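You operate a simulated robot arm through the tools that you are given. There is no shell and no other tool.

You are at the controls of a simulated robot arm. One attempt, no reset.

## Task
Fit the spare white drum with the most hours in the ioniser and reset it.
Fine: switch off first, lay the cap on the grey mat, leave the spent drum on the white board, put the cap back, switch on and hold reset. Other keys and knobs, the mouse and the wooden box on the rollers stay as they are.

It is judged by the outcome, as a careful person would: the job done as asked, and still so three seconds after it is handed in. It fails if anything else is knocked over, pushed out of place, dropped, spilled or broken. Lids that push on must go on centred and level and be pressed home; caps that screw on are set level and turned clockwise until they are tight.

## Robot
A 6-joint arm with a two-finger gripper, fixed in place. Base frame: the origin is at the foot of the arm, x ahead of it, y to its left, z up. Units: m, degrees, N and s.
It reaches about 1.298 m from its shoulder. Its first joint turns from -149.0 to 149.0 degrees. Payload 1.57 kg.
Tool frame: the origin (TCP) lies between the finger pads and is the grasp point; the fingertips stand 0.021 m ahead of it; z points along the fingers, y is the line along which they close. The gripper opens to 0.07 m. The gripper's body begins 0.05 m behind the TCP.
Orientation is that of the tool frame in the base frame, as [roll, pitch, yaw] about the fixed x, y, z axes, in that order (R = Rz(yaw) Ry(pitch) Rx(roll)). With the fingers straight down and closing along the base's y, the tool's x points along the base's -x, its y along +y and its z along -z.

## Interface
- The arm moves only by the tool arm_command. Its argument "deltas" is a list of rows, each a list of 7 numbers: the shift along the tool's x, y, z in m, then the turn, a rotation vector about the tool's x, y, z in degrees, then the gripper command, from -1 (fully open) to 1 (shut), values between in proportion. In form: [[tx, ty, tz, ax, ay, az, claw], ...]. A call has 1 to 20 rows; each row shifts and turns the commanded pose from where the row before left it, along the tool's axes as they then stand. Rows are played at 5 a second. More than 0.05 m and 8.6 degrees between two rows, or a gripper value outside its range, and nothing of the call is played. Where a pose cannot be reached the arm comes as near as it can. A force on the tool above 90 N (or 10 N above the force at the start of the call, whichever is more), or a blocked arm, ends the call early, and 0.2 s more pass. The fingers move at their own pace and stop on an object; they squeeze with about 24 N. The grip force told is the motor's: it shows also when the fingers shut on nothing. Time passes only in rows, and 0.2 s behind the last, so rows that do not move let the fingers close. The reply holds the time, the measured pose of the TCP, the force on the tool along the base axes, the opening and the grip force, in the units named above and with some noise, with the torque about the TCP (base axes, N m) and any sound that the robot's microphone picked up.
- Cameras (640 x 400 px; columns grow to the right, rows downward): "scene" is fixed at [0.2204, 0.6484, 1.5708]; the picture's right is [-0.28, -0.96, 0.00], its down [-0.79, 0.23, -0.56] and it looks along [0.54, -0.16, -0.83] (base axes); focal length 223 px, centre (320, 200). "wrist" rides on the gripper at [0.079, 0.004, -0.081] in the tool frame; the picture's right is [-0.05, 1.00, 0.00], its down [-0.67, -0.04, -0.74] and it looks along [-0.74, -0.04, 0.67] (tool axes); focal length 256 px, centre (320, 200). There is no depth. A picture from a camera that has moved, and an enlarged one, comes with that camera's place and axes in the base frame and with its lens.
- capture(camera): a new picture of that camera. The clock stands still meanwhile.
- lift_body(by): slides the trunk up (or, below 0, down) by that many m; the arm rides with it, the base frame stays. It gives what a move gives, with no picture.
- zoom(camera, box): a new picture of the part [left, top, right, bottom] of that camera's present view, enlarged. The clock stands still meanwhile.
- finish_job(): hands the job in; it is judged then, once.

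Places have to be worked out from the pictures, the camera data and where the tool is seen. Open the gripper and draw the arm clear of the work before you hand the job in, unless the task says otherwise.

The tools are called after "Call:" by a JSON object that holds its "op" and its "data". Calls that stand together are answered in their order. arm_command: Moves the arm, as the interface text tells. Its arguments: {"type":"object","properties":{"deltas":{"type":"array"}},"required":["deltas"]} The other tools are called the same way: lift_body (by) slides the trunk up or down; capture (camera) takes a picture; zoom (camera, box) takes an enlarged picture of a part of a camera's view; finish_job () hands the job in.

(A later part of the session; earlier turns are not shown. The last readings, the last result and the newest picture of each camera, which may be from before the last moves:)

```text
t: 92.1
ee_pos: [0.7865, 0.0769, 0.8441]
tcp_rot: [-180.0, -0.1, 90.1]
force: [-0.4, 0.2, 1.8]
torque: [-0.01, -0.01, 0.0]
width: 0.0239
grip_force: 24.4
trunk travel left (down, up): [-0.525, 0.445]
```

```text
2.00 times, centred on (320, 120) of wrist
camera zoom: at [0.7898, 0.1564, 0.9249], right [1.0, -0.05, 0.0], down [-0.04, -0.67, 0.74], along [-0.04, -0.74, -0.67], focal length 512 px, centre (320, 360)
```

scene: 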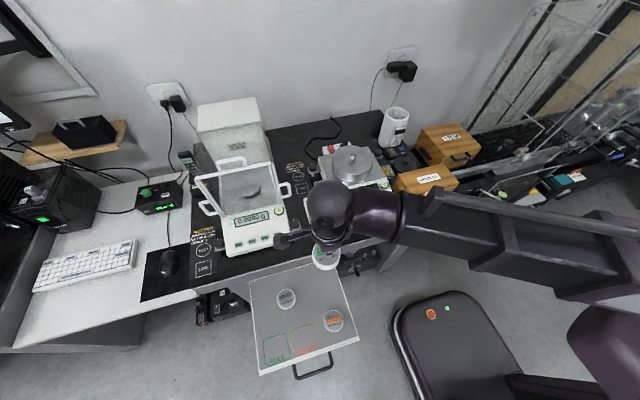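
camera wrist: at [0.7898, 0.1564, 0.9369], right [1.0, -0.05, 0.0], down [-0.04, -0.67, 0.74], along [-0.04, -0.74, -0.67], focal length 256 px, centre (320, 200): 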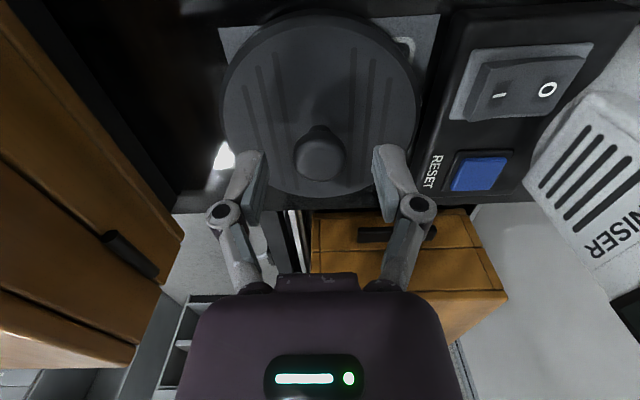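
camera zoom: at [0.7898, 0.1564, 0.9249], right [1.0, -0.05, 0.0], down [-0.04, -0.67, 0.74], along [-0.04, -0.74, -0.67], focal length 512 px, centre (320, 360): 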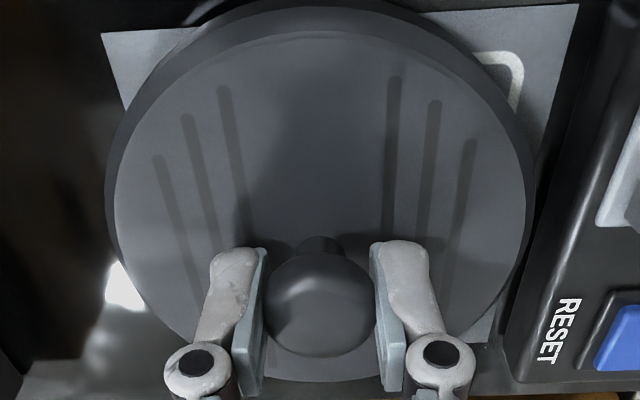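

Gripped again at 23.9 mm with the pads around the head. I lift 3 cm and check for slip.

Call:
{"op": "lift_body", "data": {"by": 0.03}}

Call:
{"op": "zoom", "data": {"camera": "wrist", "box": [160, 20, 480, 220]}}

Call:
{"op": "zoom", "data": {"camera": "scene", "box": [376, 120, 440, 170]}}

```text
t: 92.9
ee_pos: [0.7857, 0.0779, 0.8744]
tcp_rot: [-179.9, -0.1, 90.0]
force: [-0.7, 0.2, -0.9]
torque: [0.0, 0.02, 0.01]
width: 0.0241
grip_force: 23.8
trunk travel left (down, up): [-0.555, 0.415]
```

```text
2.00 times, centred on (320, 120) of wrist
camera zoom: at [0.79, 0.1564, 0.9547], right [1.0, -0.05, 0.0], down [-0.04, -0.67, 0.74], along [-0.04, -0.74, -0.67], focal length 512 px, centre (320, 360)
```

zoom: 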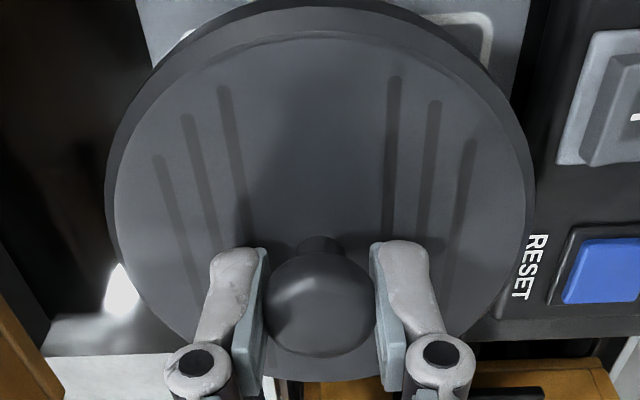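

```text
8.00 times, centred on (408, 145) of scene
camera zoom: at [0.2204, 0.6484, 1.5708], right [-0.28, -0.96, 0.0], down [-0.79, 0.23, -0.56], along [0.54, -0.16, -0.83], focal length 1781 px, centre (-384, 640)
```

zoom: 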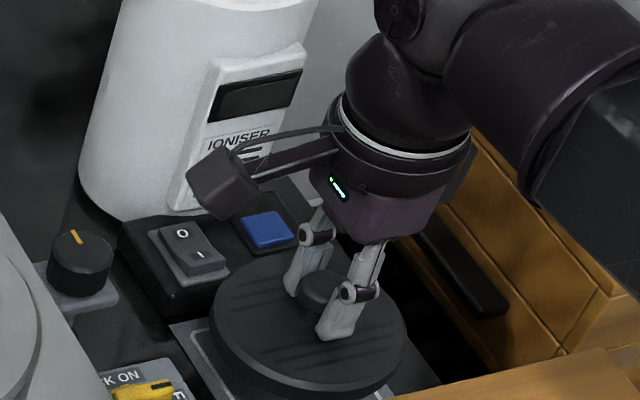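

No slip; the cap hangs level. I raise it and move over the ioniser, compensating about 2 mm in y for the slightly different grip.

Call:
{"op": "lift_body", "data": {"by": 0.205}}

Call:
{"op": "arm_command", "data": {"deltas": [[-0.0009, 0.0338, 0, 0, 0, 0, 1], [-0.0009, 0.0338, 0, 0, 0, 0, 1], [-0.0009, 0.0338, 0, 0, 0, 0, 1], [-0.0009, 0.0338, 0, 0, 0, 0, 1], [-0.0009, 0.0338, 0, 0, 0, 0, 1], [0, 0, 0, 0, 0, 0, 1], [0, 0, 0, 0, 0, 0, 1]]}}

Call:
{"op": "capture", "data": {"camera": "wrist"}}

Call:
{"op": "zoom", "data": {"camera": "scene", "box": [368, 70, 448, 130]}}

```text
t: 95.1
ee_pos: [0.7864, 0.0774, 1.0794]
tcp_rot: [180.0, -0.1, 90.0]
force: [0.0, -0.3, -0.8]
torque: [0.0, 0.01, 0.0]
width: 0.0242
grip_force: 23.5
trunk travel left (down, up): [-0.76, 0.21]
```

```text
t: 96.7
ee_pos: [0.9535, 0.0713, 1.0786]
tcp_rot: [180.0, -0.1, 89.9]
force: [0.1, 0.4, -0.5]
torque: [0.01, 0.01, 0.0]
width: 0.024
grip_force: 24.0
trunk travel left (down, up): [-0.76, 0.21]
```

```text
taken
camera wrist: at [0.9583, 0.1512, 1.1595], right [1.0, -0.05, 0.0], down [-0.04, -0.67, 0.74], along [-0.04, -0.74, -0.67], focal length 256 px, centre (320, 200)
```

wrist: 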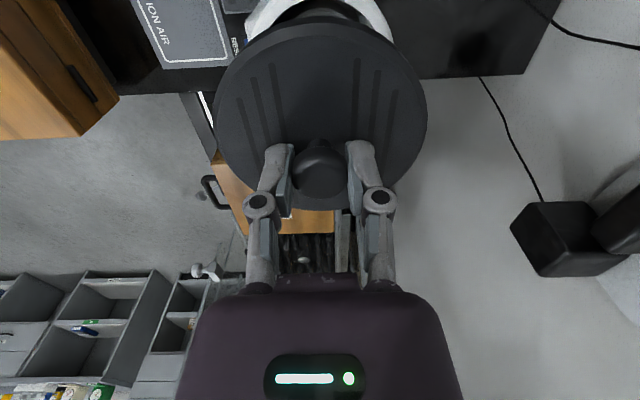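

```text
6.67 times, centred on (408, 100) of scene
camera zoom: at [0.2204, 0.6484, 1.5708], right [-0.28, -0.96, 0.0], down [-0.79, 0.23, -0.56], along [0.54, -0.16, -0.83], focal length 1484 px, centre (-267, 867)
```

zoom: 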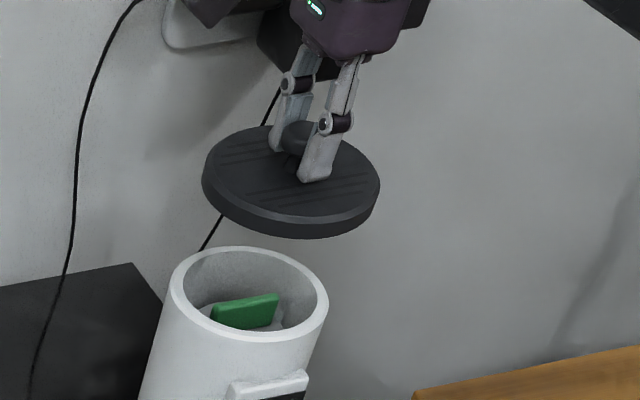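

The cap is above the tube. I lower it to about 15 mm above its seat and compare the two outlines in both views.

Call:
{"op": "lift_body", "data": {"by": -0.055}}

Call:
{"op": "capture", "data": {"camera": "wrist"}}

Call:
{"op": "zoom", "data": {"camera": "scene", "box": [378, 85, 426, 120]}}

Call:
{"op": "zoom", "data": {"camera": "wrist", "box": [160, 0, 480, 200]}}

```text
t: 97.6
ee_pos: [0.955, 0.0717, 1.0252]
tcp_rot: [-180.0, 0.0, 90.0]
force: [-0.1, -0.2, -0.2]
torque: [0.02, -0.01, 0.01]
width: 0.0242
grip_force: 24.0
trunk travel left (down, up): [-0.705, 0.265]
```

```text
taken
camera wrist: at [0.9578, 0.1511, 1.1048], right [1.0, -0.05, 0.0], down [-0.04, -0.67, 0.74], along [-0.04, -0.74, -0.67], focal length 256 px, centre (320, 200)
```

wrist: 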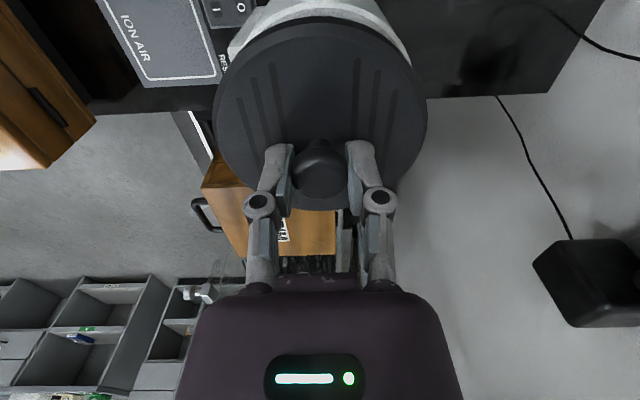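

```text
11.43 times, centred on (402, 102) of scene
camera zoom: at [0.2204, 0.6484, 1.5708], right [-0.28, -0.96, 0.0], down [-0.79, 0.23, -0.56], along [0.54, -0.16, -0.83], focal length 2545 px, centre (-617, 1314)
```

zoom: 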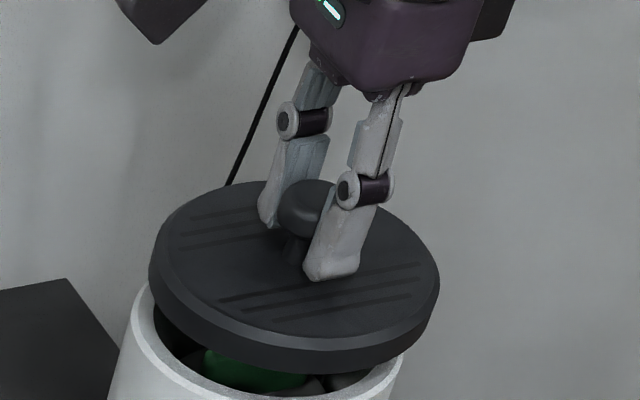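

```text
2.00 times, centred on (320, 100) of wrist
camera zoom: at [0.9578, 0.1511, 1.1048], right [1.0, -0.05, 0.0], down [-0.04, -0.67, 0.74], along [-0.04, -0.74, -0.67], focal length 512 px, centre (320, 400)
```

zoom: 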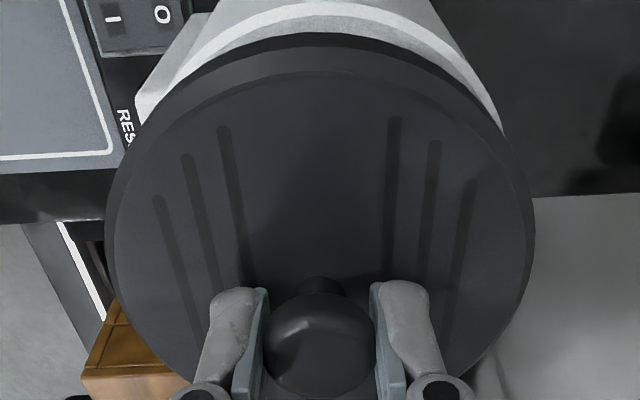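

The reported camera pose puts me about 1 mm short in x and y of the original seated position. I correct both, lower by 12 mm, and compare again.

Call:
{"op": "arm_command", "data": {"deltas": [[0.0012, 0.0011, 0, 0, 0, 0, 1], [0, 0, 0, 0, 0, 0, 1]]}}

Call:
{"op": "lift_body", "data": {"by": -0.01}}

Call:
{"op": "capture", "data": {"camera": "wrist"}}

Call:
{"op": "zoom", "data": {"camera": "scene", "box": [378, 90, 418, 115]}}

```text
t: 98.2
ee_pos: [0.9554, 0.0742, 1.0244]
tcp_rot: [179.9, 0.0, 90.1]
force: [0.3, 0.4, -0.7]
torque: [0.0, 0.01, -0.02]
width: 0.0243
grip_force: 24.1
trunk travel left (down, up): [-0.705, 0.265]
```

```text
t: 98.8
ee_pos: [0.9554, 0.0734, 1.0138]
tcp_rot: [-180.0, -0.1, 90.0]
force: [-0.1, 0.4, -0.2]
torque: [0.0, -0.02, -0.01]
width: 0.0243
grip_force: 24.4
trunk travel left (down, up): [-0.695, 0.275]
```

```text
taken
camera wrist: at [0.9588, 0.1521, 1.0948], right [1.0, -0.05, 0.0], down [-0.04, -0.67, 0.74], along [-0.04, -0.74, -0.67], focal length 256 px, centre (320, 200)
```

wrist: 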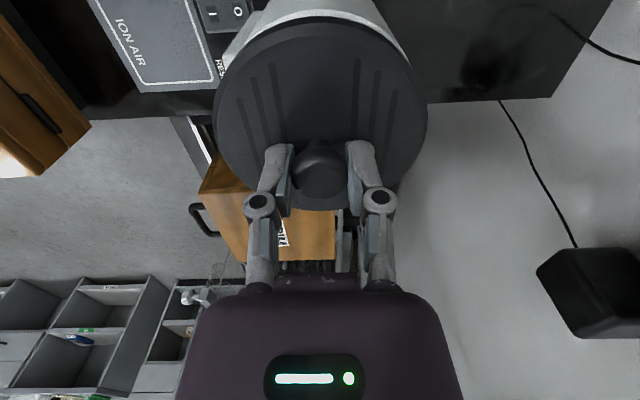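

```text
16.00 times, centred on (398, 102) of scene
camera zoom: at [0.2204, 0.6484, 1.5708], right [-0.28, -0.96, 0.0], down [-0.79, 0.23, -0.56], along [0.54, -0.16, -0.83], focal length 3563 px, centre (-928, 1760)
```

zoom: 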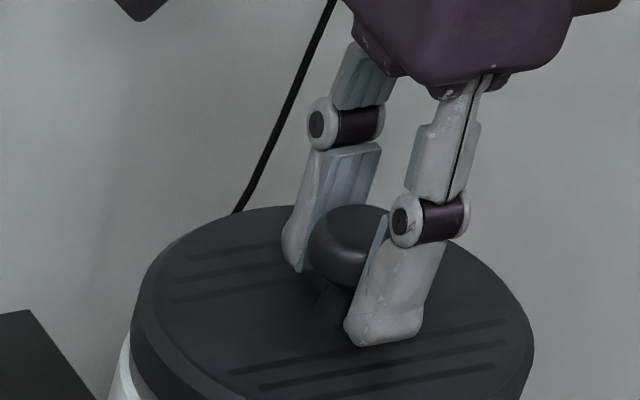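

Camera pose is now (0.9588, 0.1521) as intended. I go down 4 mm and read the force.

Call:
{"op": "lift_body", "data": {"by": -0.004}}

Call:
{"op": "zoom", "data": {"camera": "scene", "box": [378, 95, 418, 125]}}

```text
t: 99.3
ee_pos: [0.9554, 0.0729, 1.0097]
tcp_rot: [180.0, -0.1, 90.0]
force: [-0.4, 0.2, -0.6]
torque: [0.02, 0.0, 0.0]
width: 0.024
grip_force: 23.9
trunk travel left (down, up): [-0.691, 0.279]
```

```text
13.33 times, centred on (398, 110) of scene
camera zoom: at [0.2204, 0.6484, 1.5708], right [-0.28, -0.96, 0.0], down [-0.79, 0.23, -0.56], along [0.54, -0.16, -0.83], focal length 2969 px, centre (-720, 1400)
```

zoom: 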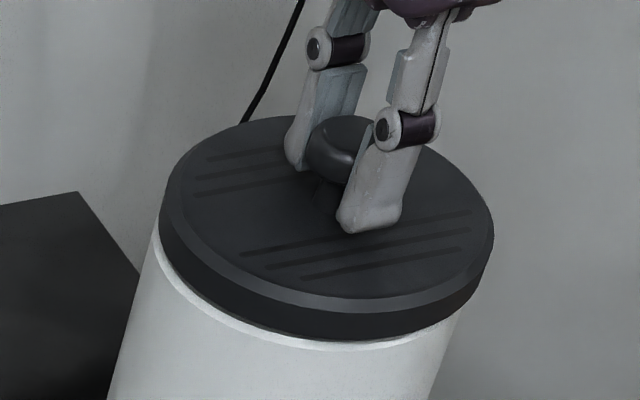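

The outlines look concentric, with a hint that the cap is under 1 mm toward −y. I nudge +0.7 mm in y and lower 3 mm.

Call:
{"op": "arm_command", "data": {"deltas": [[0.0007, 0, 0, 0, 0, 0, 1], [0, 0, 0, 0, 0, 0, 1]]}}

Call:
{"op": "lift_body", "data": {"by": -0.003}}

```text
t: 100.0
ee_pos: [0.9551, 0.0745, 1.0091]
tcp_rot: [-179.9, 0.0, 89.9]
force: [0.9, -0.3, -1.1]
torque: [0.01, -0.03, -0.01]
width: 0.0238
grip_force: 23.8
trunk travel left (down, up): [-0.691, 0.279]
```

```text
t: 100.5
ee_pos: [0.9551, 0.0737, 1.0058]
tcp_rot: [-180.0, 0.0, 90.1]
force: [-0.1, 0.0, -1.3]
torque: [0.0, 0.02, 0.02]
width: 0.0241
grip_force: 24.2
trunk travel left (down, up): [-0.688, 0.282]
```

No contact yet at 1.006. Another 2 mm.

Call:
{"op": "lift_body", "data": {"by": -0.002}}

Call:
{"op": "zoom", "data": {"camera": "scene", "box": [378, 95, 418, 125]}}

```text
t: 101.0
ee_pos: [0.9563, 0.074, 1.0061]
tcp_rot: [179.8, -0.1, 90.0]
force: [6.5, -0.1, 17.1]
torque: [0.02, -0.05, 0.01]
width: 0.0242
grip_force: 24.5
trunk travel left (down, up): [-0.686, 0.284]
```

```text
13.33 times, centred on (398, 110) of scene
camera zoom: at [0.2204, 0.6484, 1.5708], right [-0.28, -0.96, 0.0], down [-0.79, 0.23, -0.56], along [0.54, -0.16, -0.83], focal length 2969 px, centre (-720, 1400)
```

zoom: 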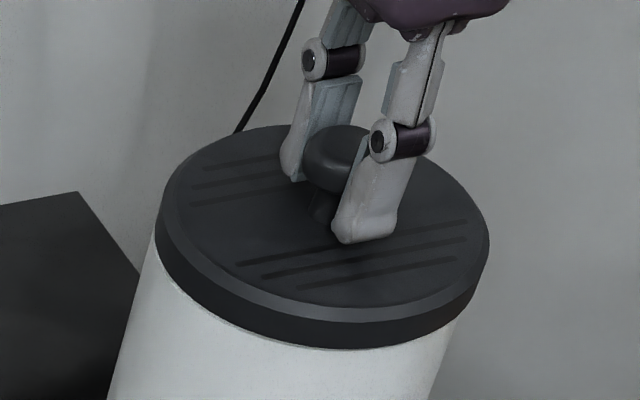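

Contact with 17 N and the cap looks flush. I take the same zoom as at the very start to compare cap height and centring with the original.

Call:
{"op": "zoom", "data": {"camera": "scene", "box": [380, 98, 412, 118]}}

Call:
{"op": "zoom", "data": {"camera": "scene", "box": [365, 95, 425, 155]}}

```text
16.00 times, centred on (396, 108) of scene
camera zoom: at [0.2204, 0.6484, 1.5708], right [-0.28, -0.96, 0.0], down [-0.79, 0.23, -0.56], along [0.54, -0.16, -0.83], focal length 3563 px, centre (-896, 1672)
```

zoom: 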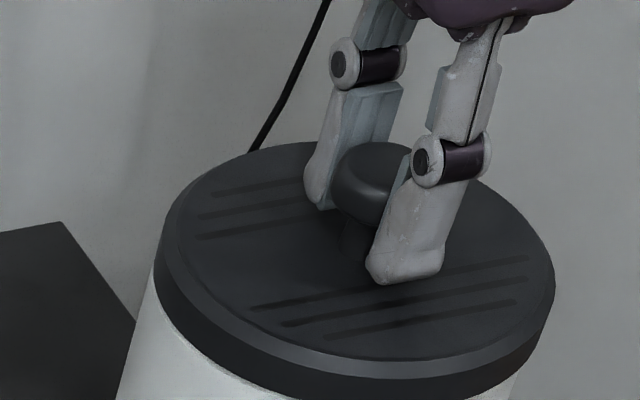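

```text
6.67 times, centred on (395, 125) of scene
camera zoom: at [0.2204, 0.6484, 1.5708], right [-0.28, -0.96, 0.0], down [-0.79, 0.23, -0.56], along [0.54, -0.16, -0.83], focal length 1484 px, centre (-180, 700)
```

zoom: 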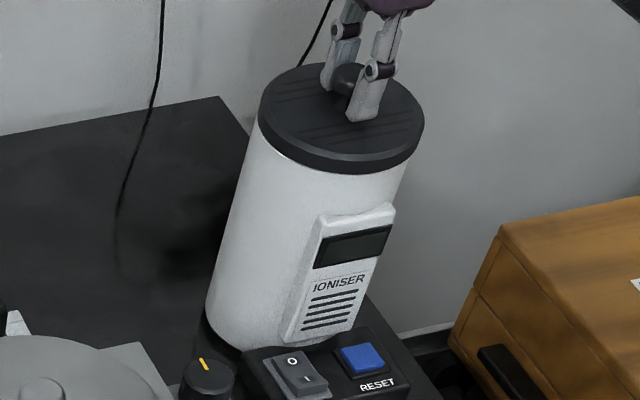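

The cap is at its original height but about 1 mm off toward −x/−y compared with the first picture. I raise it 5 mm, correct by (+0.8, +1.0) mm and set it down again.

Call:
{"op": "lift_body", "data": {"by": 0.006}}

Call:
{"op": "arm_command", "data": {"deltas": [[0.001, 0.0008, 0, 0, 0, 0, 1], [0, 0, 0, 0, 0, 0, 1]]}}

Call:
{"op": "lift_body", "data": {"by": -0.004}}

```text
t: 101.5
ee_pos: [0.9555, 0.0743, 1.0101]
tcp_rot: [-180.0, -0.1, 90.0]
force: [-0.1, 0.4, -0.7]
torque: [-0.02, -0.05, 0.02]
width: 0.0238
grip_force: 24.1
trunk travel left (down, up): [-0.692, 0.278]
```

```text
t: 102.1
ee_pos: [0.9568, 0.0751, 1.0107]
tcp_rot: [180.0, -0.1, 90.0]
force: [-0.1, -0.8, 0.6]
torque: [-0.05, -0.03, 0.0]
width: 0.024
grip_force: 24.4
trunk travel left (down, up): [-0.692, 0.278]
```

```text
t: 102.7
ee_pos: [0.9567, 0.0751, 1.006]
tcp_rot: [-179.9, -0.1, 89.9]
force: [-0.6, 0.2, 0.1]
torque: [-0.01, -0.02, -0.01]
width: 0.0239
grip_force: 23.6
trunk travel left (down, up): [-0.688, 0.282]
```

Just above contact again. One millimetre down to touch.

Call:
{"op": "lift_body", "data": {"by": -0.001}}

Call:
{"op": "zoom", "data": {"camera": "scene", "box": [380, 98, 412, 118]}}

```text
t: 103.2
ee_pos: [0.9558, 0.0748, 1.0058]
tcp_rot: [-179.9, -0.1, 89.9]
force: [0.2, -0.7, 1.9]
torque: [0.02, 0.01, -0.02]
width: 0.024
grip_force: 24.2
trunk travel left (down, up): [-0.687, 0.283]
```

```text
16.00 times, centred on (396, 108) of scene
camera zoom: at [0.2204, 0.6484, 1.5708], right [-0.28, -0.96, 0.0], down [-0.79, 0.23, -0.56], along [0.54, -0.16, -0.83], focal length 3563 px, centre (-896, 1672)
```

zoom: 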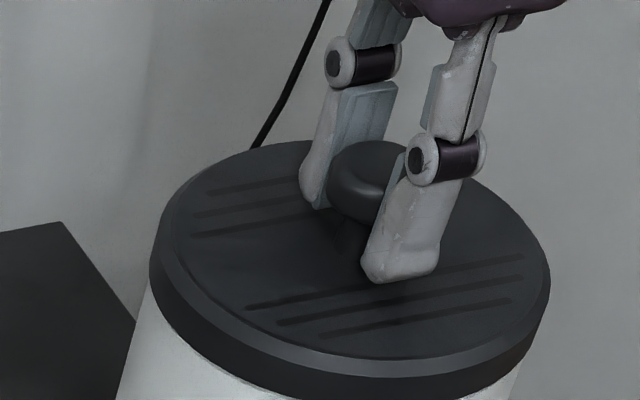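

The outline now matches the original picture pixel for pixel. I press it home in millimetre steps.

Call:
{"op": "lift_body", "data": {"by": -0.0015}}

```text
t: 103.7
ee_pos: [0.9555, 0.0755, 1.0051]
tcp_rot: [179.8, 0.0, 90.0]
force: [6.3, 0.9, 15.4]
torque: [0.05, -0.07, -0.01]
width: 0.0241
grip_force: 23.6
trunk travel left (down, up): [-0.685, 0.285]
```

Call:
{"op": "lift_body", "data": {"by": -0.0015}}

```text
t: 104.2
ee_pos: [0.9553, 0.0756, 1.0028]
tcp_rot: [180.0, 0.0, 90.0]
force: [5.2, 0.4, 14.6]
torque: [0.01, -0.02, 0.04]
width: 0.0237
grip_force: 24.1
trunk travel left (down, up): [-0.684, 0.286]
```

The tool went down 2 mm without more force, so either the fingers slid on the knob or the lid moved. I look.

Call:
{"op": "zoom", "data": {"camera": "scene", "box": [380, 98, 412, 118]}}

Call:
{"op": "zoom", "data": {"camera": "wrist", "box": [160, 20, 480, 220]}}

```text
16.00 times, centred on (396, 108) of scene
camera zoom: at [0.2204, 0.6484, 1.5708], right [-0.28, -0.96, 0.0], down [-0.79, 0.23, -0.56], along [0.54, -0.16, -0.83], focal length 3563 px, centre (-896, 1672)
```

zoom: 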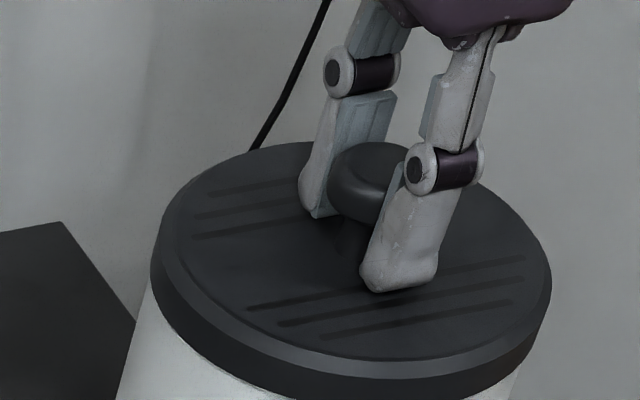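

```text
2.00 times, centred on (320, 120) of wrist
camera zoom: at [0.9589, 0.1535, 1.0847], right [1.0, -0.05, 0.0], down [-0.04, -0.67, 0.74], along [-0.04, -0.74, -0.67], focal length 512 px, centre (320, 360)
```

zoom: 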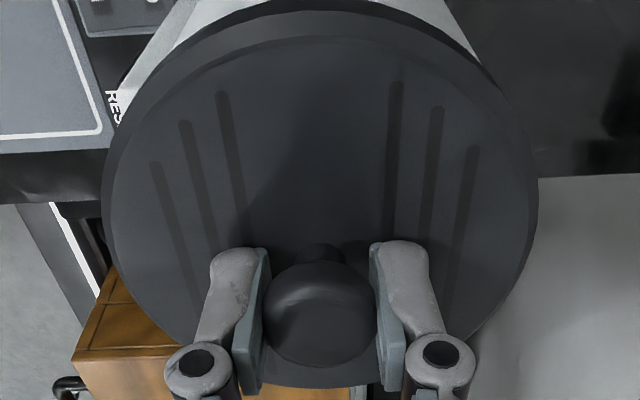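

The lid has not moved; only the fingers slid down the knob at about 15 N. I continue down so that the two fingertips bear directly on the disc beside the knob and press the lid home evenly.

Call:
{"op": "lift_body", "data": {"by": -0.002}}

```text
t: 104.7
ee_pos: [0.9556, 0.075, 1.0027]
tcp_rot: [179.9, -0.1, 90.0]
force: [6.4, 0.8, 18.1]
torque: [-0.01, -0.03, 0.01]
width: 0.0238
grip_force: 23.7
trunk travel left (down, up): [-0.682, 0.288]
```

Call:
{"op": "lift_body", "data": {"by": -0.002}}

```text
t: 105.2
ee_pos: [0.9545, 0.0739, 1.0024]
tcp_rot: [179.8, -0.2, 89.9]
force: [7.7, 0.7, 38.7]
torque: [0.13, -0.22, -0.01]
width: 0.0241
grip_force: 24.4
trunk travel left (down, up): [-0.68, 0.29]
```

39 N with the tips on the disc and no further travel. One more millimetre for a firm press, then I check the outline.

Call:
{"op": "lift_body", "data": {"by": -0.001}}

Call:
{"op": "zoom", "data": {"camera": "scene", "box": [380, 98, 412, 118]}}

```text
t: 105.8
ee_pos: [0.9537, 0.0746, 1.0015]
tcp_rot: [179.8, -0.2, 89.9]
force: [19.0, 1.1, 54.7]
torque: [-0.04, 0.01, -0.01]
width: 0.024
grip_force: 24.3
trunk travel left (down, up): [-0.679, 0.291]
```

```text
16.00 times, centred on (396, 108) of scene
camera zoom: at [0.2204, 0.6484, 1.5708], right [-0.28, -0.96, 0.0], down [-0.79, 0.23, -0.56], along [0.54, -0.16, -0.83], focal length 3563 px, centre (-896, 1672)
```

zoom: 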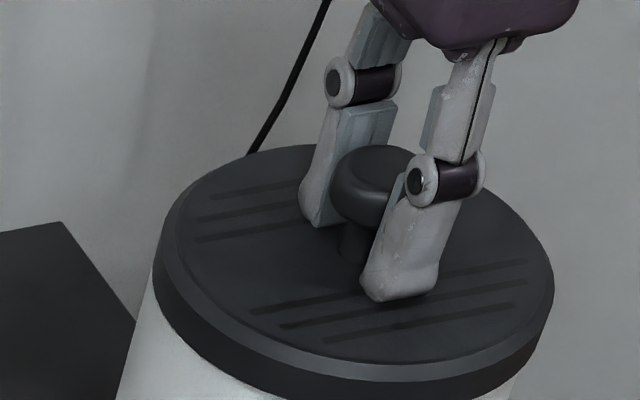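

The press pushed the lid about 2 mm toward −x because of side force from the arm's flex, so the lid has some lateral play. I unload and look where it settles.

Call:
{"op": "lift_body", "data": {"by": 0.005}}

Call:
{"op": "zoom", "data": {"camera": "scene", "box": [380, 98, 412, 118]}}

```text
t: 106.3
ee_pos: [0.9541, 0.0748, 1.0028]
tcp_rot: [-179.9, -0.1, 90.0]
force: [0.1, 0.3, -1.3]
torque: [-0.03, 0.0, -0.03]
width: 0.0241
grip_force: 24.2
trunk travel left (down, up): [-0.684, 0.286]
```

```text
16.00 times, centred on (396, 108) of scene
camera zoom: at [0.2204, 0.6484, 1.5708], right [-0.28, -0.96, 0.0], down [-0.79, 0.23, -0.56], along [0.54, -0.16, -0.83], focal length 3563 px, centre (-896, 1672)
```

zoom: 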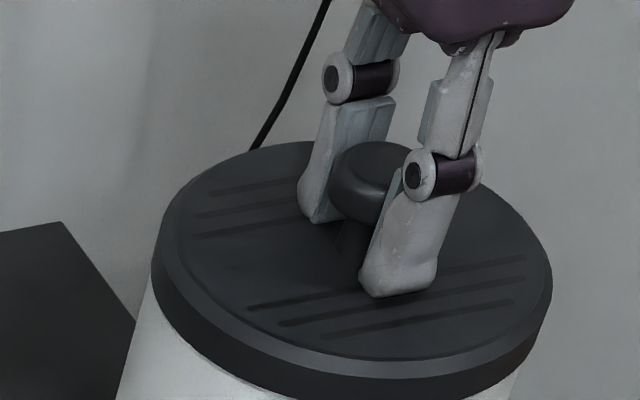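

Unloaded, the lid is back exactly at the original outline (151–552, top 140), so it is seated, centred and level. I release the knob.

Call:
{"op": "arm_command", "data": {"deltas": [[0, 0, 0, 0, 0, 0, 0.2], [0, 0, 0, 0, 0, 0, -0.1], [0, 0, 0, 0, 0, 0, -0.43], [0, 0, 0, 0, 0, 0, -0.43]]}}

Call:
{"op": "lift_body", "data": {"by": 0.06}}

Call:
{"op": "zoom", "data": {"camera": "scene", "box": [380, 98, 412, 118]}}

Call:
{"op": "capture", "data": {"camera": "wrist"}}

```text
t: 107.3
ee_pos: [0.9556, 0.0747, 1.0033]
tcp_rot: [-179.9, -0.1, 90.0]
force: [-0.4, -0.1, -0.2]
torque: [0.01, 0.0, -0.01]
width: 0.0499
grip_force: 0.1
trunk travel left (down, up): [-0.684, 0.286]
```

```text
t: 108.3
ee_pos: [0.9576, 0.0754, 1.0625]
tcp_rot: [-180.0, -0.1, 90.0]
force: [0.3, 0.7, -0.3]
torque: [0.01, 0.02, 0.01]
width: 0.0501
grip_force: 0.1
trunk travel left (down, up): [-0.744, 0.226]
```

```text
16.00 times, centred on (396, 108) of scene
camera zoom: at [0.2204, 0.6484, 1.5708], right [-0.28, -0.96, 0.0], down [-0.79, 0.23, -0.56], along [0.54, -0.16, -0.83], focal length 3563 px, centre (-896, 1672)
```

zoom: 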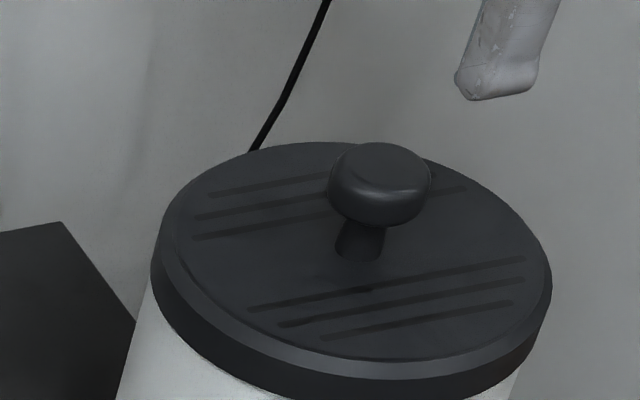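

```text
taken
camera wrist: at [0.9598, 0.1536, 1.1436], right [1.0, -0.05, 0.0], down [-0.04, -0.67, 0.74], along [-0.04, -0.74, -0.67], focal length 256 px, centre (320, 200)
```

wrist: 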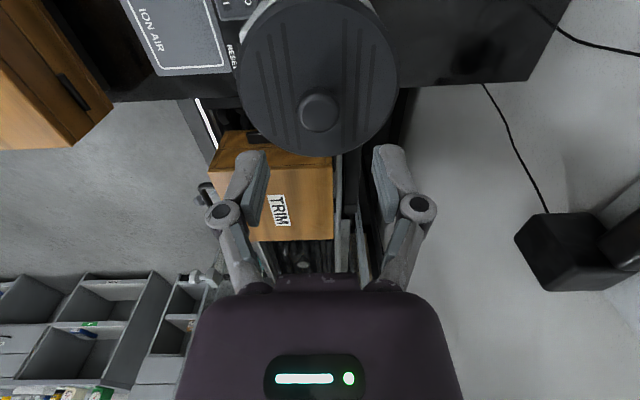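

The lid stands at its original place within about a millimetre, level. Now I close the gripper, retract, turn back to the camera-behind yaw and tilt 35° for pressing the switch as before.

Call:
{"op": "lift_body", "data": {"by": 0.04}}

Call:
{"op": "arm_command", "data": {"deltas": [[0.005, -0.0316, 0, 0, 0, 0, 0], [0.005, -0.0316, 0, 0, 0, 0, 1], [0.005, -0.0316, 0, 0, 0, 0, 1], [0.005, -0.0316, 0, 0, 0, 0, 1], [0.005, -0.0316, 0, 0, 0, 0, 1], [0, 0, 0, 0, 0, 0, 1]]}}

Call:
{"op": "arm_command", "data": {"deltas": [[0, 0, 0, 0, 0, -8.182, 1], [0, 0, 0, 0, 0, -8.182, 1], [0, 0, 0, 0, 0, -8.182, 1], [0, 0, 0, 0, 0, -8.182, 1], [0, 0, 0, 0, 0, -8.182, 1], [0, 0, 0, 0, 0, -8.182, 1], [0, 0, 0, 0, 0, -8.182, 1], [0, 0, 0, 0, 0, -8.182, 1], [0, 0, 0, 0, 0, -8.182, 1], [0, 0, 0, 0, 0, -8.182, 1], [0, 0, 0, 0, 0, -8.182, 1], [0, 0, 0, 0, 0, 0, 1]]}}

Call:
{"op": "capture", "data": {"camera": "wrist"}}

```text
t: 109.1
ee_pos: [0.9558, 0.0756, 1.1017]
tcp_rot: [-179.9, -0.2, 90.1]
force: [0.3, -0.3, -0.6]
torque: [-0.03, 0.01, -0.01]
width: 0.05
grip_force: 0.1
trunk travel left (down, up): [-0.784, 0.186]
```

```text
t: 110.5
ee_pos: [0.7982, 0.1009, 1.1025]
tcp_rot: [179.9, -0.2, 90.0]
force: [-0.2, -0.6, 0.2]
torque: [0.0, 0.01, 0.03]
width: 0.0
grip_force: 24.1
trunk travel left (down, up): [-0.784, 0.186]
```

```text
t: 113.1
ee_pos: [0.7974, 0.1004, 1.1029]
tcp_rot: [179.9, 0.0, -179.9]
force: [0.2, -0.2, -0.3]
torque: [-0.02, -0.01, -0.02]
width: 0.0
grip_force: 23.8
trunk travel left (down, up): [-0.784, 0.186]
```

```text
taken
camera wrist: at [0.7176, 0.1035, 1.1836], right [0.05, 1.0, 0.0], down [0.67, -0.04, 0.75], along [0.74, -0.04, -0.67], focal length 256 px, centre (320, 200)
```

wrist: 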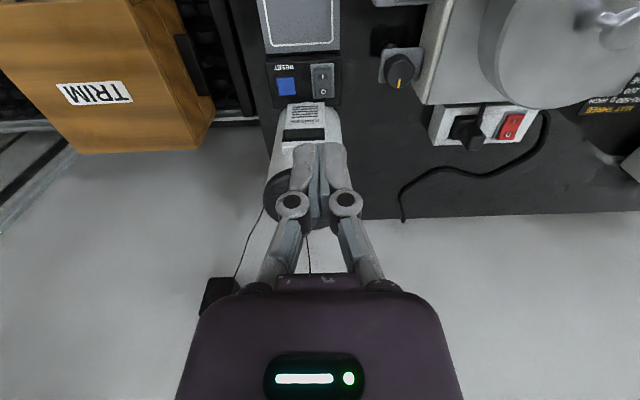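

Yaw is back. I take a close look at switch and button from here to refine their positions, then tilt.

Call:
{"op": "zoom", "data": {"camera": "wrist", "box": [256, 50, 352, 110]}}

Call:
{"op": "arm_command", "data": {"deltas": [[0, 0, 0, 0, -7, 0, 1], [0, 0, 0, 0, -7, 0, 1], [0, 0, 0, 0, -7, 0, 1], [0, 0, 0, 0, -7, 0, 1], [0, 0, 0, 0, -7, 0, 1], [0, 0, 0, 0, 0, 0, 1]]}}

Call:
{"op": "capture", "data": {"camera": "wrist"}}

```text
6.67 times, centred on (304, 80) of wrist
camera zoom: at [0.7176, 0.1035, 1.1836], right [0.05, 1.0, 0.0], down [0.67, -0.04, 0.75], along [0.74, -0.04, -0.67], focal length 1707 px, centre (427, 1000)
```

zoom: 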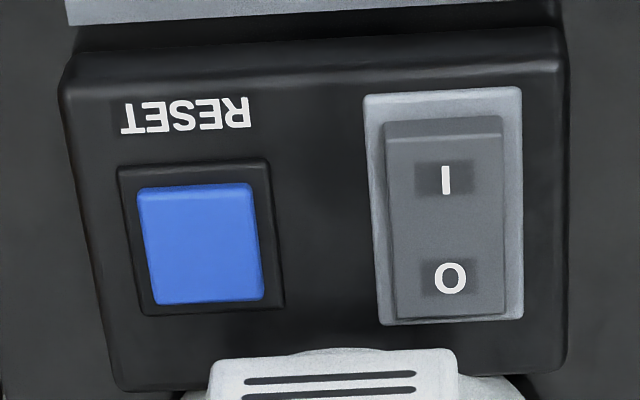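

```text
t: 114.5
ee_pos: [0.7975, 0.1005, 1.1356]
tcp_rot: [179.8, 35.0, 179.9]
force: [-0.3, 0.5, -0.1]
torque: [-0.01, 0.03, -0.01]
width: 0.0001
grip_force: 23.9
out of reach, approached as far as the arm can: row 2, 3, 4, 5
trunk travel left (down, up): [-0.784, 0.186]
```

```text
taken
camera wrist: at [0.6862, 0.1038, 1.157], right [0.04, 1.0, 0.03], down [0.12, -0.04, 0.99], along [0.99, -0.04, -0.12], focal length 256 px, centre (320, 200)
```

wrist: 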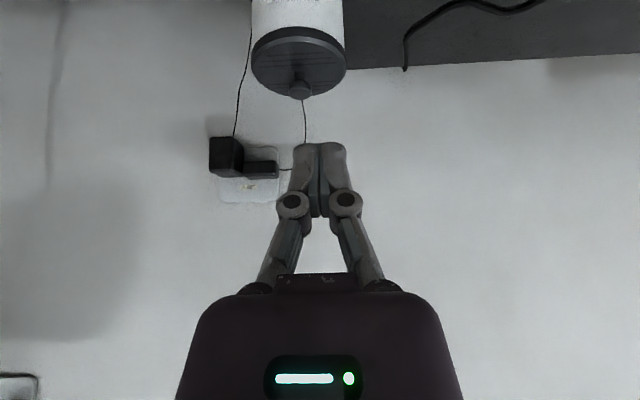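

Switch positions are confirmed (I near x≈0.861, button centre near (0.874, 0.049)). I place the tip corner over the I end at x≈0.860, y≈0.100 and lower the trunk to about 5 cm above.

Call:
{"op": "arm_command", "data": {"deltas": [[-0.0231, -0.0003, 0.0162, 0, 0, 0, 1], [-0.0231, -0.0003, 0.0162, 0, 0, 0, 1], [0, 0, 0, 0, 0, 0, 1]]}}

Call:
{"op": "lift_body", "data": {"by": -0.22}}

Call:
{"op": "capture", "data": {"camera": "wrist"}}

Call:
{"op": "zoom", "data": {"camera": "scene", "box": [360, 90, 480, 170]}}

```text
t: 115.3
ee_pos: [0.8547, 0.0992, 1.1365]
tcp_rot: [179.9, 35.1, 179.9]
force: [0.1, -0.9, 0.5]
torque: [-0.02, 0.02, -0.01]
width: 0.0001
grip_force: 24.4
trunk travel left (down, up): [-0.784, 0.186]
```

```text
t: 117.7
ee_pos: [0.855, 0.0984, 0.9174]
tcp_rot: [179.9, 35.0, 179.9]
force: [0.8, -0.3, -0.1]
torque: [0.02, 0.03, -0.01]
width: 0.0001
grip_force: 23.8
trunk travel left (down, up): [-0.564, 0.406]
```

```text
taken
camera wrist: at [0.7431, 0.1028, 0.9372], right [0.04, 1.0, 0.03], down [0.12, -0.04, 0.99], along [0.99, -0.04, -0.12], focal length 256 px, centre (320, 200)
```

wrist: 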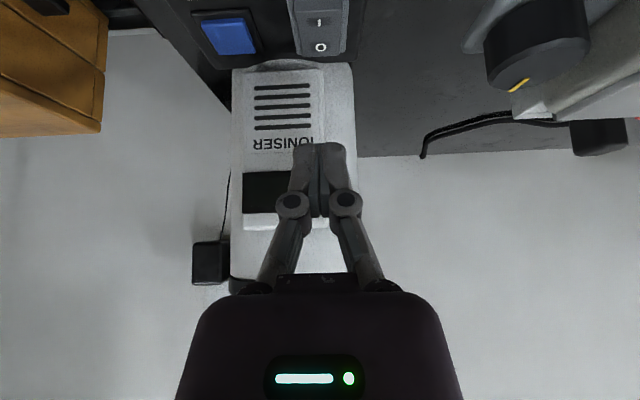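

```text
5.00 times, centred on (420, 130) of scene
camera zoom: at [0.2204, 0.6484, 1.5708], right [-0.28, -0.96, 0.0], down [-0.79, 0.23, -0.56], along [0.54, -0.16, -0.83], focal length 1113 px, centre (-180, 550)
```

zoom: 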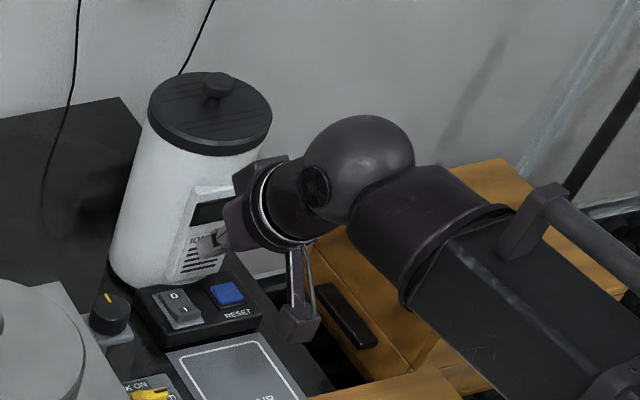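

All clear. I lower 5 cm to just above the rocker and check alignment.

Call:
{"op": "lift_body", "data": {"by": -0.05}}

Call:
{"op": "zoom", "data": {"camera": "wrist", "box": [160, 0, 480, 200]}}

Call:
{"op": "zoom", "data": {"camera": "scene", "box": [376, 130, 424, 160]}}

```text
t: 118.6
ee_pos: [0.8559, 0.0989, 0.867]
tcp_rot: [179.8, 35.0, 179.9]
force: [0.4, -0.8, 0.2]
torque: [-0.01, 0.0, 0.0]
width: 0.0
grip_force: 24.6
trunk travel left (down, up): [-0.514, 0.456]
```

```text
2.00 times, centred on (320, 100) of wrist
camera zoom: at [0.7431, 0.1028, 0.8871], right [0.04, 1.0, 0.03], down [0.12, -0.04, 0.99], along [0.99, -0.04, -0.12], focal length 512 px, centre (320, 400)
```

zoom: 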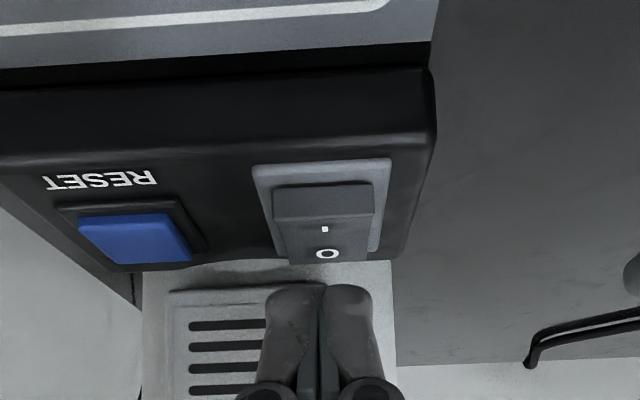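

```text
13.33 times, centred on (400, 145) of scene
camera zoom: at [0.2204, 0.6484, 1.5708], right [-0.28, -0.96, 0.0], down [-0.79, 0.23, -0.56], along [0.54, -0.16, -0.83], focal length 2969 px, centre (-747, 933)
```

zoom: 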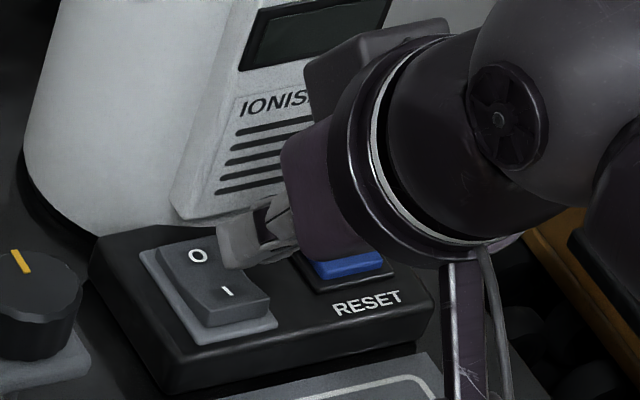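

The tips are lined up in y with the rocker and about 14 mm above the I end. I lower 11 mm, then go in small steps.

Call:
{"op": "lift_body", "data": {"by": -0.012}}

```text
t: 119.2
ee_pos: [0.8545, 0.0982, 0.8551]
tcp_rot: [179.8, 35.0, -180.0]
force: [-0.3, 0.2, 0.7]
torque: [-0.02, -0.02, -0.01]
width: 0.0001
grip_force: 23.9
trunk travel left (down, up): [-0.502, 0.468]
```

Call:
{"op": "lift_body", "data": {"by": -0.003}}

```text
t: 119.7
ee_pos: [0.8549, 0.0987, 0.8511]
tcp_rot: [179.8, 35.0, 179.8]
force: [0.0, -0.3, 0.8]
torque: [-0.05, 0.02, -0.03]
width: 0.0
grip_force: 24.0
trunk travel left (down, up): [-0.499, 0.471]
```

Call:
{"op": "lift_body", "data": {"by": -0.002}}

Call:
{"op": "zoom", "data": {"camera": "wrist", "box": [160, 0, 480, 200]}}

```text
t: 120.2
ee_pos: [0.8559, 0.0995, 0.8491]
tcp_rot: [179.9, 34.9, 179.9]
force: [-0.1, 0.4, 0.2]
torque: [-0.04, -0.04, 0.0]
width: 0.0
grip_force: 23.9
trunk travel left (down, up): [-0.497, 0.473]
```

```text
2.00 times, centred on (320, 100) of wrist
camera zoom: at [0.7431, 0.1028, 0.8701], right [0.04, 1.0, 0.03], down [0.12, -0.04, 0.99], along [0.99, -0.04, -0.12], focal length 512 px, centre (320, 400)
```

zoom: 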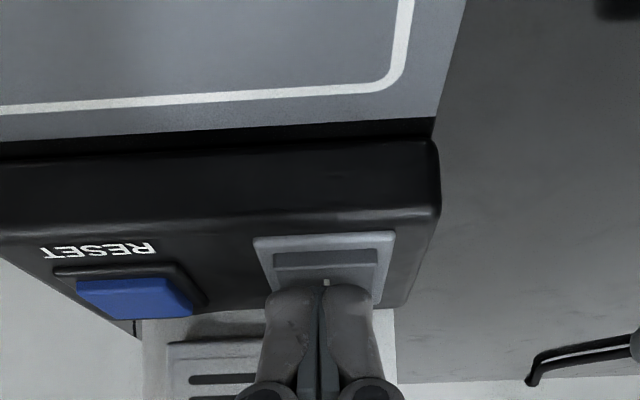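

The I edge looks lower than before; I check whether the rocker has already flipped and whether the display is lit.

Call:
{"op": "zoom", "data": {"camera": "scene", "box": [376, 120, 424, 160]}}

Call:
{"op": "capture", "data": {"camera": "wrist"}}

```text
10.00 times, centred on (400, 140) of scene
camera zoom: at [0.2204, 0.6484, 1.5708], right [-0.28, -0.96, 0.0], down [-0.79, 0.23, -0.56], along [0.54, -0.16, -0.83], focal length 2227 px, centre (-480, 800)
```

zoom: 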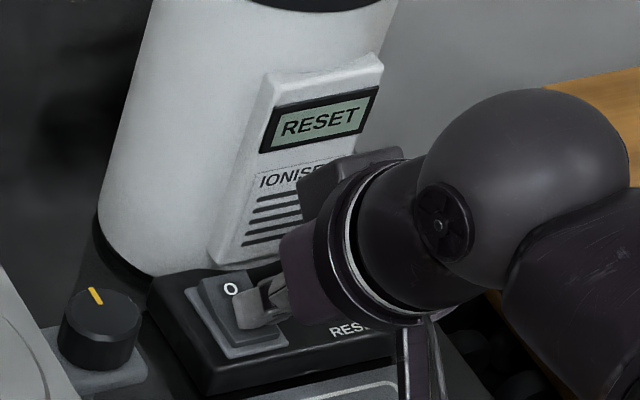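

```text
taken
camera wrist: at [0.7431, 0.1028, 0.8701], right [0.04, 1.0, 0.03], down [0.12, -0.04, 0.99], along [0.99, -0.04, -0.12], focal length 256 px, centre (320, 200)
```

wrist: 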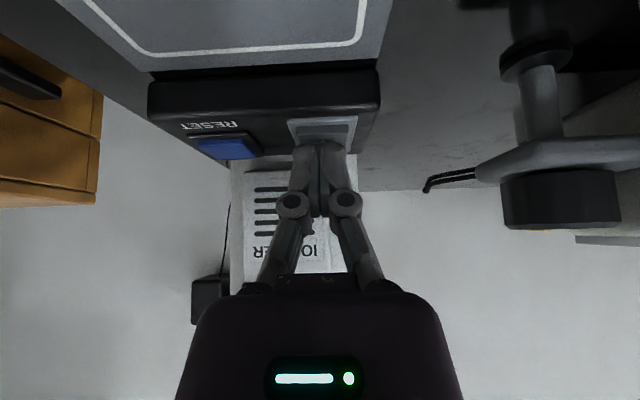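

The display now reads "RESET": the ioniser is on and wants the reset. I lift 3 cm and move over the blue button.

Call:
{"op": "lift_body", "data": {"by": 0.03}}

Call:
{"op": "arm_command", "data": {"deltas": [[-0.0037, -0.025, 0.0026, 0, 0, 0, 1], [-0.0037, -0.025, 0.0026, 0, 0, 0, 1], [0, 0, 0, 0, 0, 0, 1]]}}

Call:
{"op": "zoom", "data": {"camera": "wrist", "box": [160, 0, 480, 200]}}

Call:
{"op": "zoom", "data": {"camera": "scene", "box": [376, 120, 424, 160]}}

```text
t: 121.0
ee_pos: [0.8556, 0.1001, 0.88]
tcp_rot: [179.9, 34.9, 179.9]
force: [0.5, 0.5, -0.5]
torque: [0.0, -0.02, -0.03]
width: 0.0
grip_force: 24.5
trunk travel left (down, up): [-0.527, 0.443]
```

```text
t: 121.8
ee_pos: [0.8632, 0.0489, 0.8797]
tcp_rot: [179.8, 34.9, 179.9]
force: [0.6, -0.2, 0.5]
torque: [0.0, 0.01, 0.02]
width: 0.0001
grip_force: 24.0
trunk travel left (down, up): [-0.527, 0.443]
```

```text
2.00 times, centred on (320, 100) of wrist
camera zoom: at [0.7523, 0.0528, 0.9001], right [0.04, 1.0, 0.03], down [0.12, -0.04, 0.99], along [0.99, -0.04, -0.12], focal length 512 px, centre (320, 400)
```

zoom: 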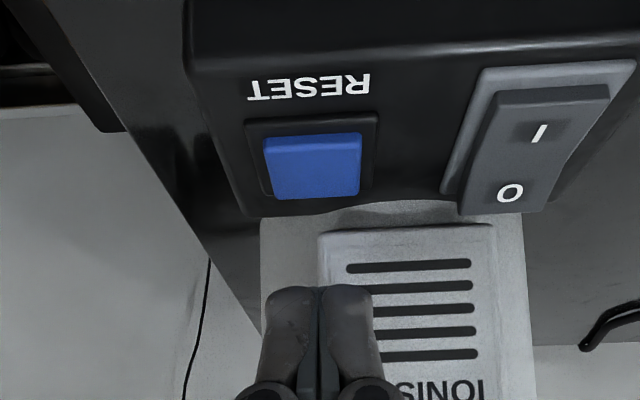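

```text
10.00 times, centred on (400, 140) of scene
camera zoom: at [0.2204, 0.6484, 1.5708], right [-0.28, -0.96, 0.0], down [-0.79, 0.23, -0.56], along [0.54, -0.16, -0.83], focal length 2227 px, centre (-480, 800)
```

zoom: 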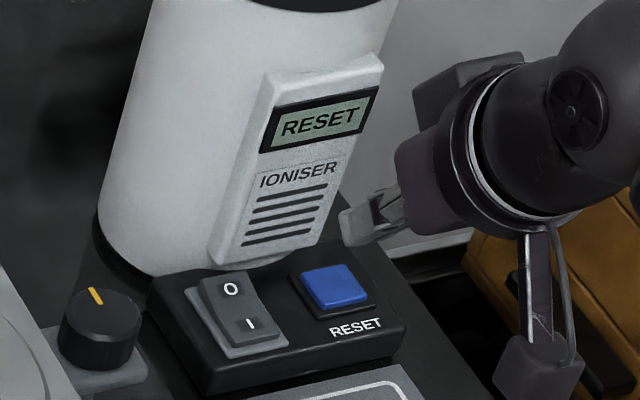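

The tips are over the button (top at z≈0.829, so contact near TCP 0.851). I lower 26 mm, then press in small steps.

Call:
{"op": "lift_body", "data": {"by": -0.026}}

Call:
{"op": "zoom", "data": {"camera": "wrist", "box": [160, 20, 480, 220]}}

```text
t: 122.5
ee_pos: [0.8652, 0.0498, 0.853]
tcp_rot: [179.8, 34.9, 179.8]
force: [0.3, 0.1, 0.1]
torque: [0.01, -0.02, 0.02]
width: 0.0
grip_force: 24.2
trunk travel left (down, up): [-0.501, 0.469]
```

```text
2.00 times, centred on (320, 120) of wrist
camera zoom: at [0.7522, 0.0531, 0.8741], right [0.04, 1.0, 0.03], down [0.12, -0.04, 0.99], along [0.99, -0.04, -0.12], focal length 512 px, centre (320, 360)
```

zoom: 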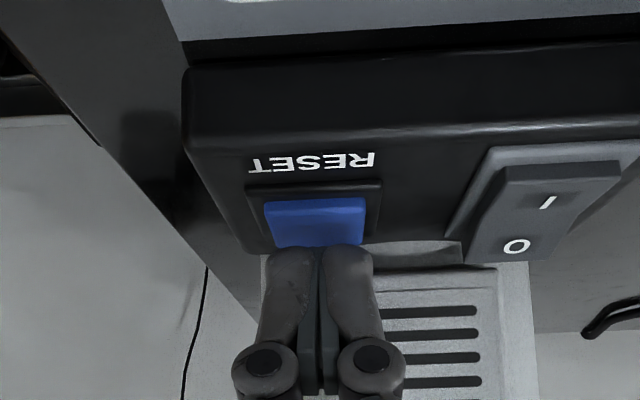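

Aligned over the button. I press in 2 mm steps.

Call:
{"op": "lift_body", "data": {"by": -0.002}}

```text
t: 123.0
ee_pos: [0.8643, 0.0502, 0.8513]
tcp_rot: [179.8, 34.8, 179.9]
force: [0.3, 0.1, 0.5]
torque: [0.02, 0.01, 0.02]
width: 0.0002
grip_force: 24.2
trunk travel left (down, up): [-0.499, 0.471]
```

Call:
{"op": "lift_body", "data": {"by": -0.002}}

```text
t: 123.5
ee_pos: [0.8643, 0.0503, 0.8502]
tcp_rot: [179.8, 34.9, 179.9]
force: [0.6, -0.7, 0.7]
torque: [-0.01, -0.01, 0.02]
width: 0.0
grip_force: 24.3
trunk travel left (down, up): [-0.497, 0.473]
```

Call:
{"op": "lift_body", "data": {"by": -0.0015}}

Call:
{"op": "zoom", "data": {"camera": "wrist", "box": [160, 20, 480, 220]}}

Call:
{"op": "zoom", "data": {"camera": "scene", "box": [376, 120, 424, 160]}}

```text
t: 124.0
ee_pos: [0.864, 0.0492, 0.8471]
tcp_rot: [179.8, 34.9, 179.9]
force: [-0.4, -0.1, -0.1]
torque: [-0.01, 0.01, 0.02]
width: 0.0
grip_force: 24.6
trunk travel left (down, up): [-0.495, 0.475]
```

```text
2.00 times, centred on (320, 120) of wrist
camera zoom: at [0.7522, 0.0531, 0.8686], right [0.04, 1.0, 0.03], down [0.12, -0.04, 0.99], along [0.99, -0.04, -0.12], focal length 512 px, centre (320, 360)
```

zoom: 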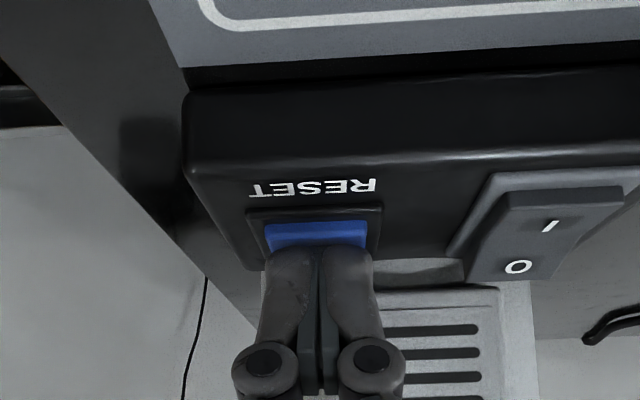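

```text
10.00 times, centred on (400, 140) of scene
camera zoom: at [0.2204, 0.6484, 1.5708], right [-0.28, -0.96, 0.0], down [-0.79, 0.23, -0.56], along [0.54, -0.16, -0.83], focal length 2227 px, centre (-480, 800)
```

zoom: 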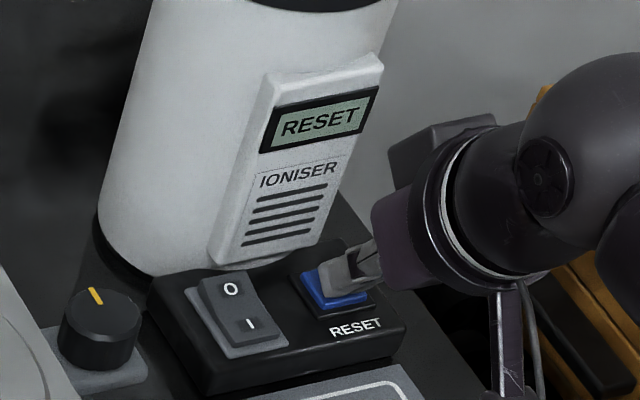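

The tips look about at the button's surface but there is no force yet. Another 1.5 mm.

Call:
{"op": "lift_body", "data": {"by": -0.0015}}

```text
t: 124.5
ee_pos: [0.8626, 0.0501, 0.8449]
tcp_rot: [179.8, 35.0, 179.9]
force: [0.2, -0.4, 0.6]
torque: [0.0, 0.0, 0.03]
width: 0.0061
grip_force: 28.5
trunk travel left (down, up): [-0.494, 0.476]
```

The fingers register contact (they spread slightly, as on the rocker). I press 1.5 mm more and look.

Call:
{"op": "lift_body", "data": {"by": -0.0015}}

Call:
{"op": "zoom", "data": {"camera": "wrist", "box": [160, 20, 480, 220]}}

Call:
{"op": "zoom", "data": {"camera": "scene", "box": [376, 120, 424, 160]}}

```text
t: 125.0
ee_pos: [0.8641, 0.0499, 0.8442]
tcp_rot: [179.8, 35.0, 179.9]
force: [-0.5, 0.2, 1.8]
torque: [-0.03, -0.01, 0.02]
width: 0.0059
grip_force: 28.6
trunk travel left (down, up): [-0.492, 0.478]
heard: click
```

```text
2.00 times, centred on (320, 120) of wrist
camera zoom: at [0.7522, 0.0531, 0.8657], right [0.04, 1.0, 0.03], down [0.12, -0.04, 0.99], along [0.99, -0.04, -0.12], focal length 512 px, centre (320, 360)
```

zoom: 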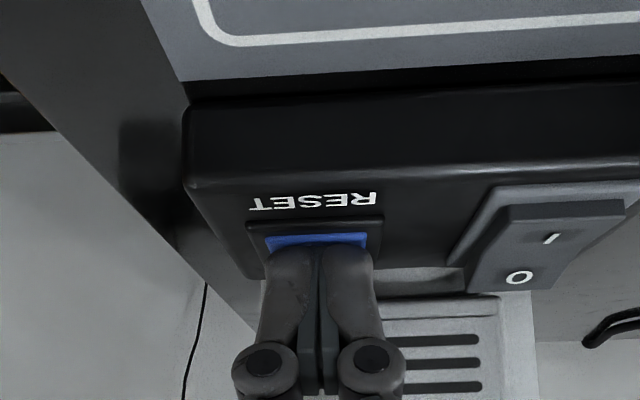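

```text
10.00 times, centred on (400, 140) of scene
camera zoom: at [0.2204, 0.6484, 1.5708], right [-0.28, -0.96, 0.0], down [-0.79, 0.23, -0.56], along [0.54, -0.16, -0.83], focal length 2227 px, centre (-480, 800)
```

zoom: 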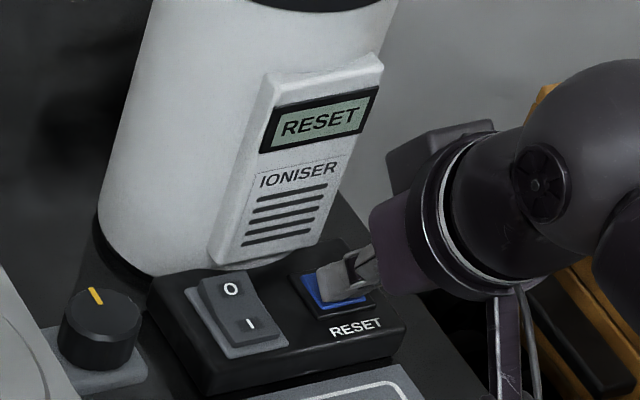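

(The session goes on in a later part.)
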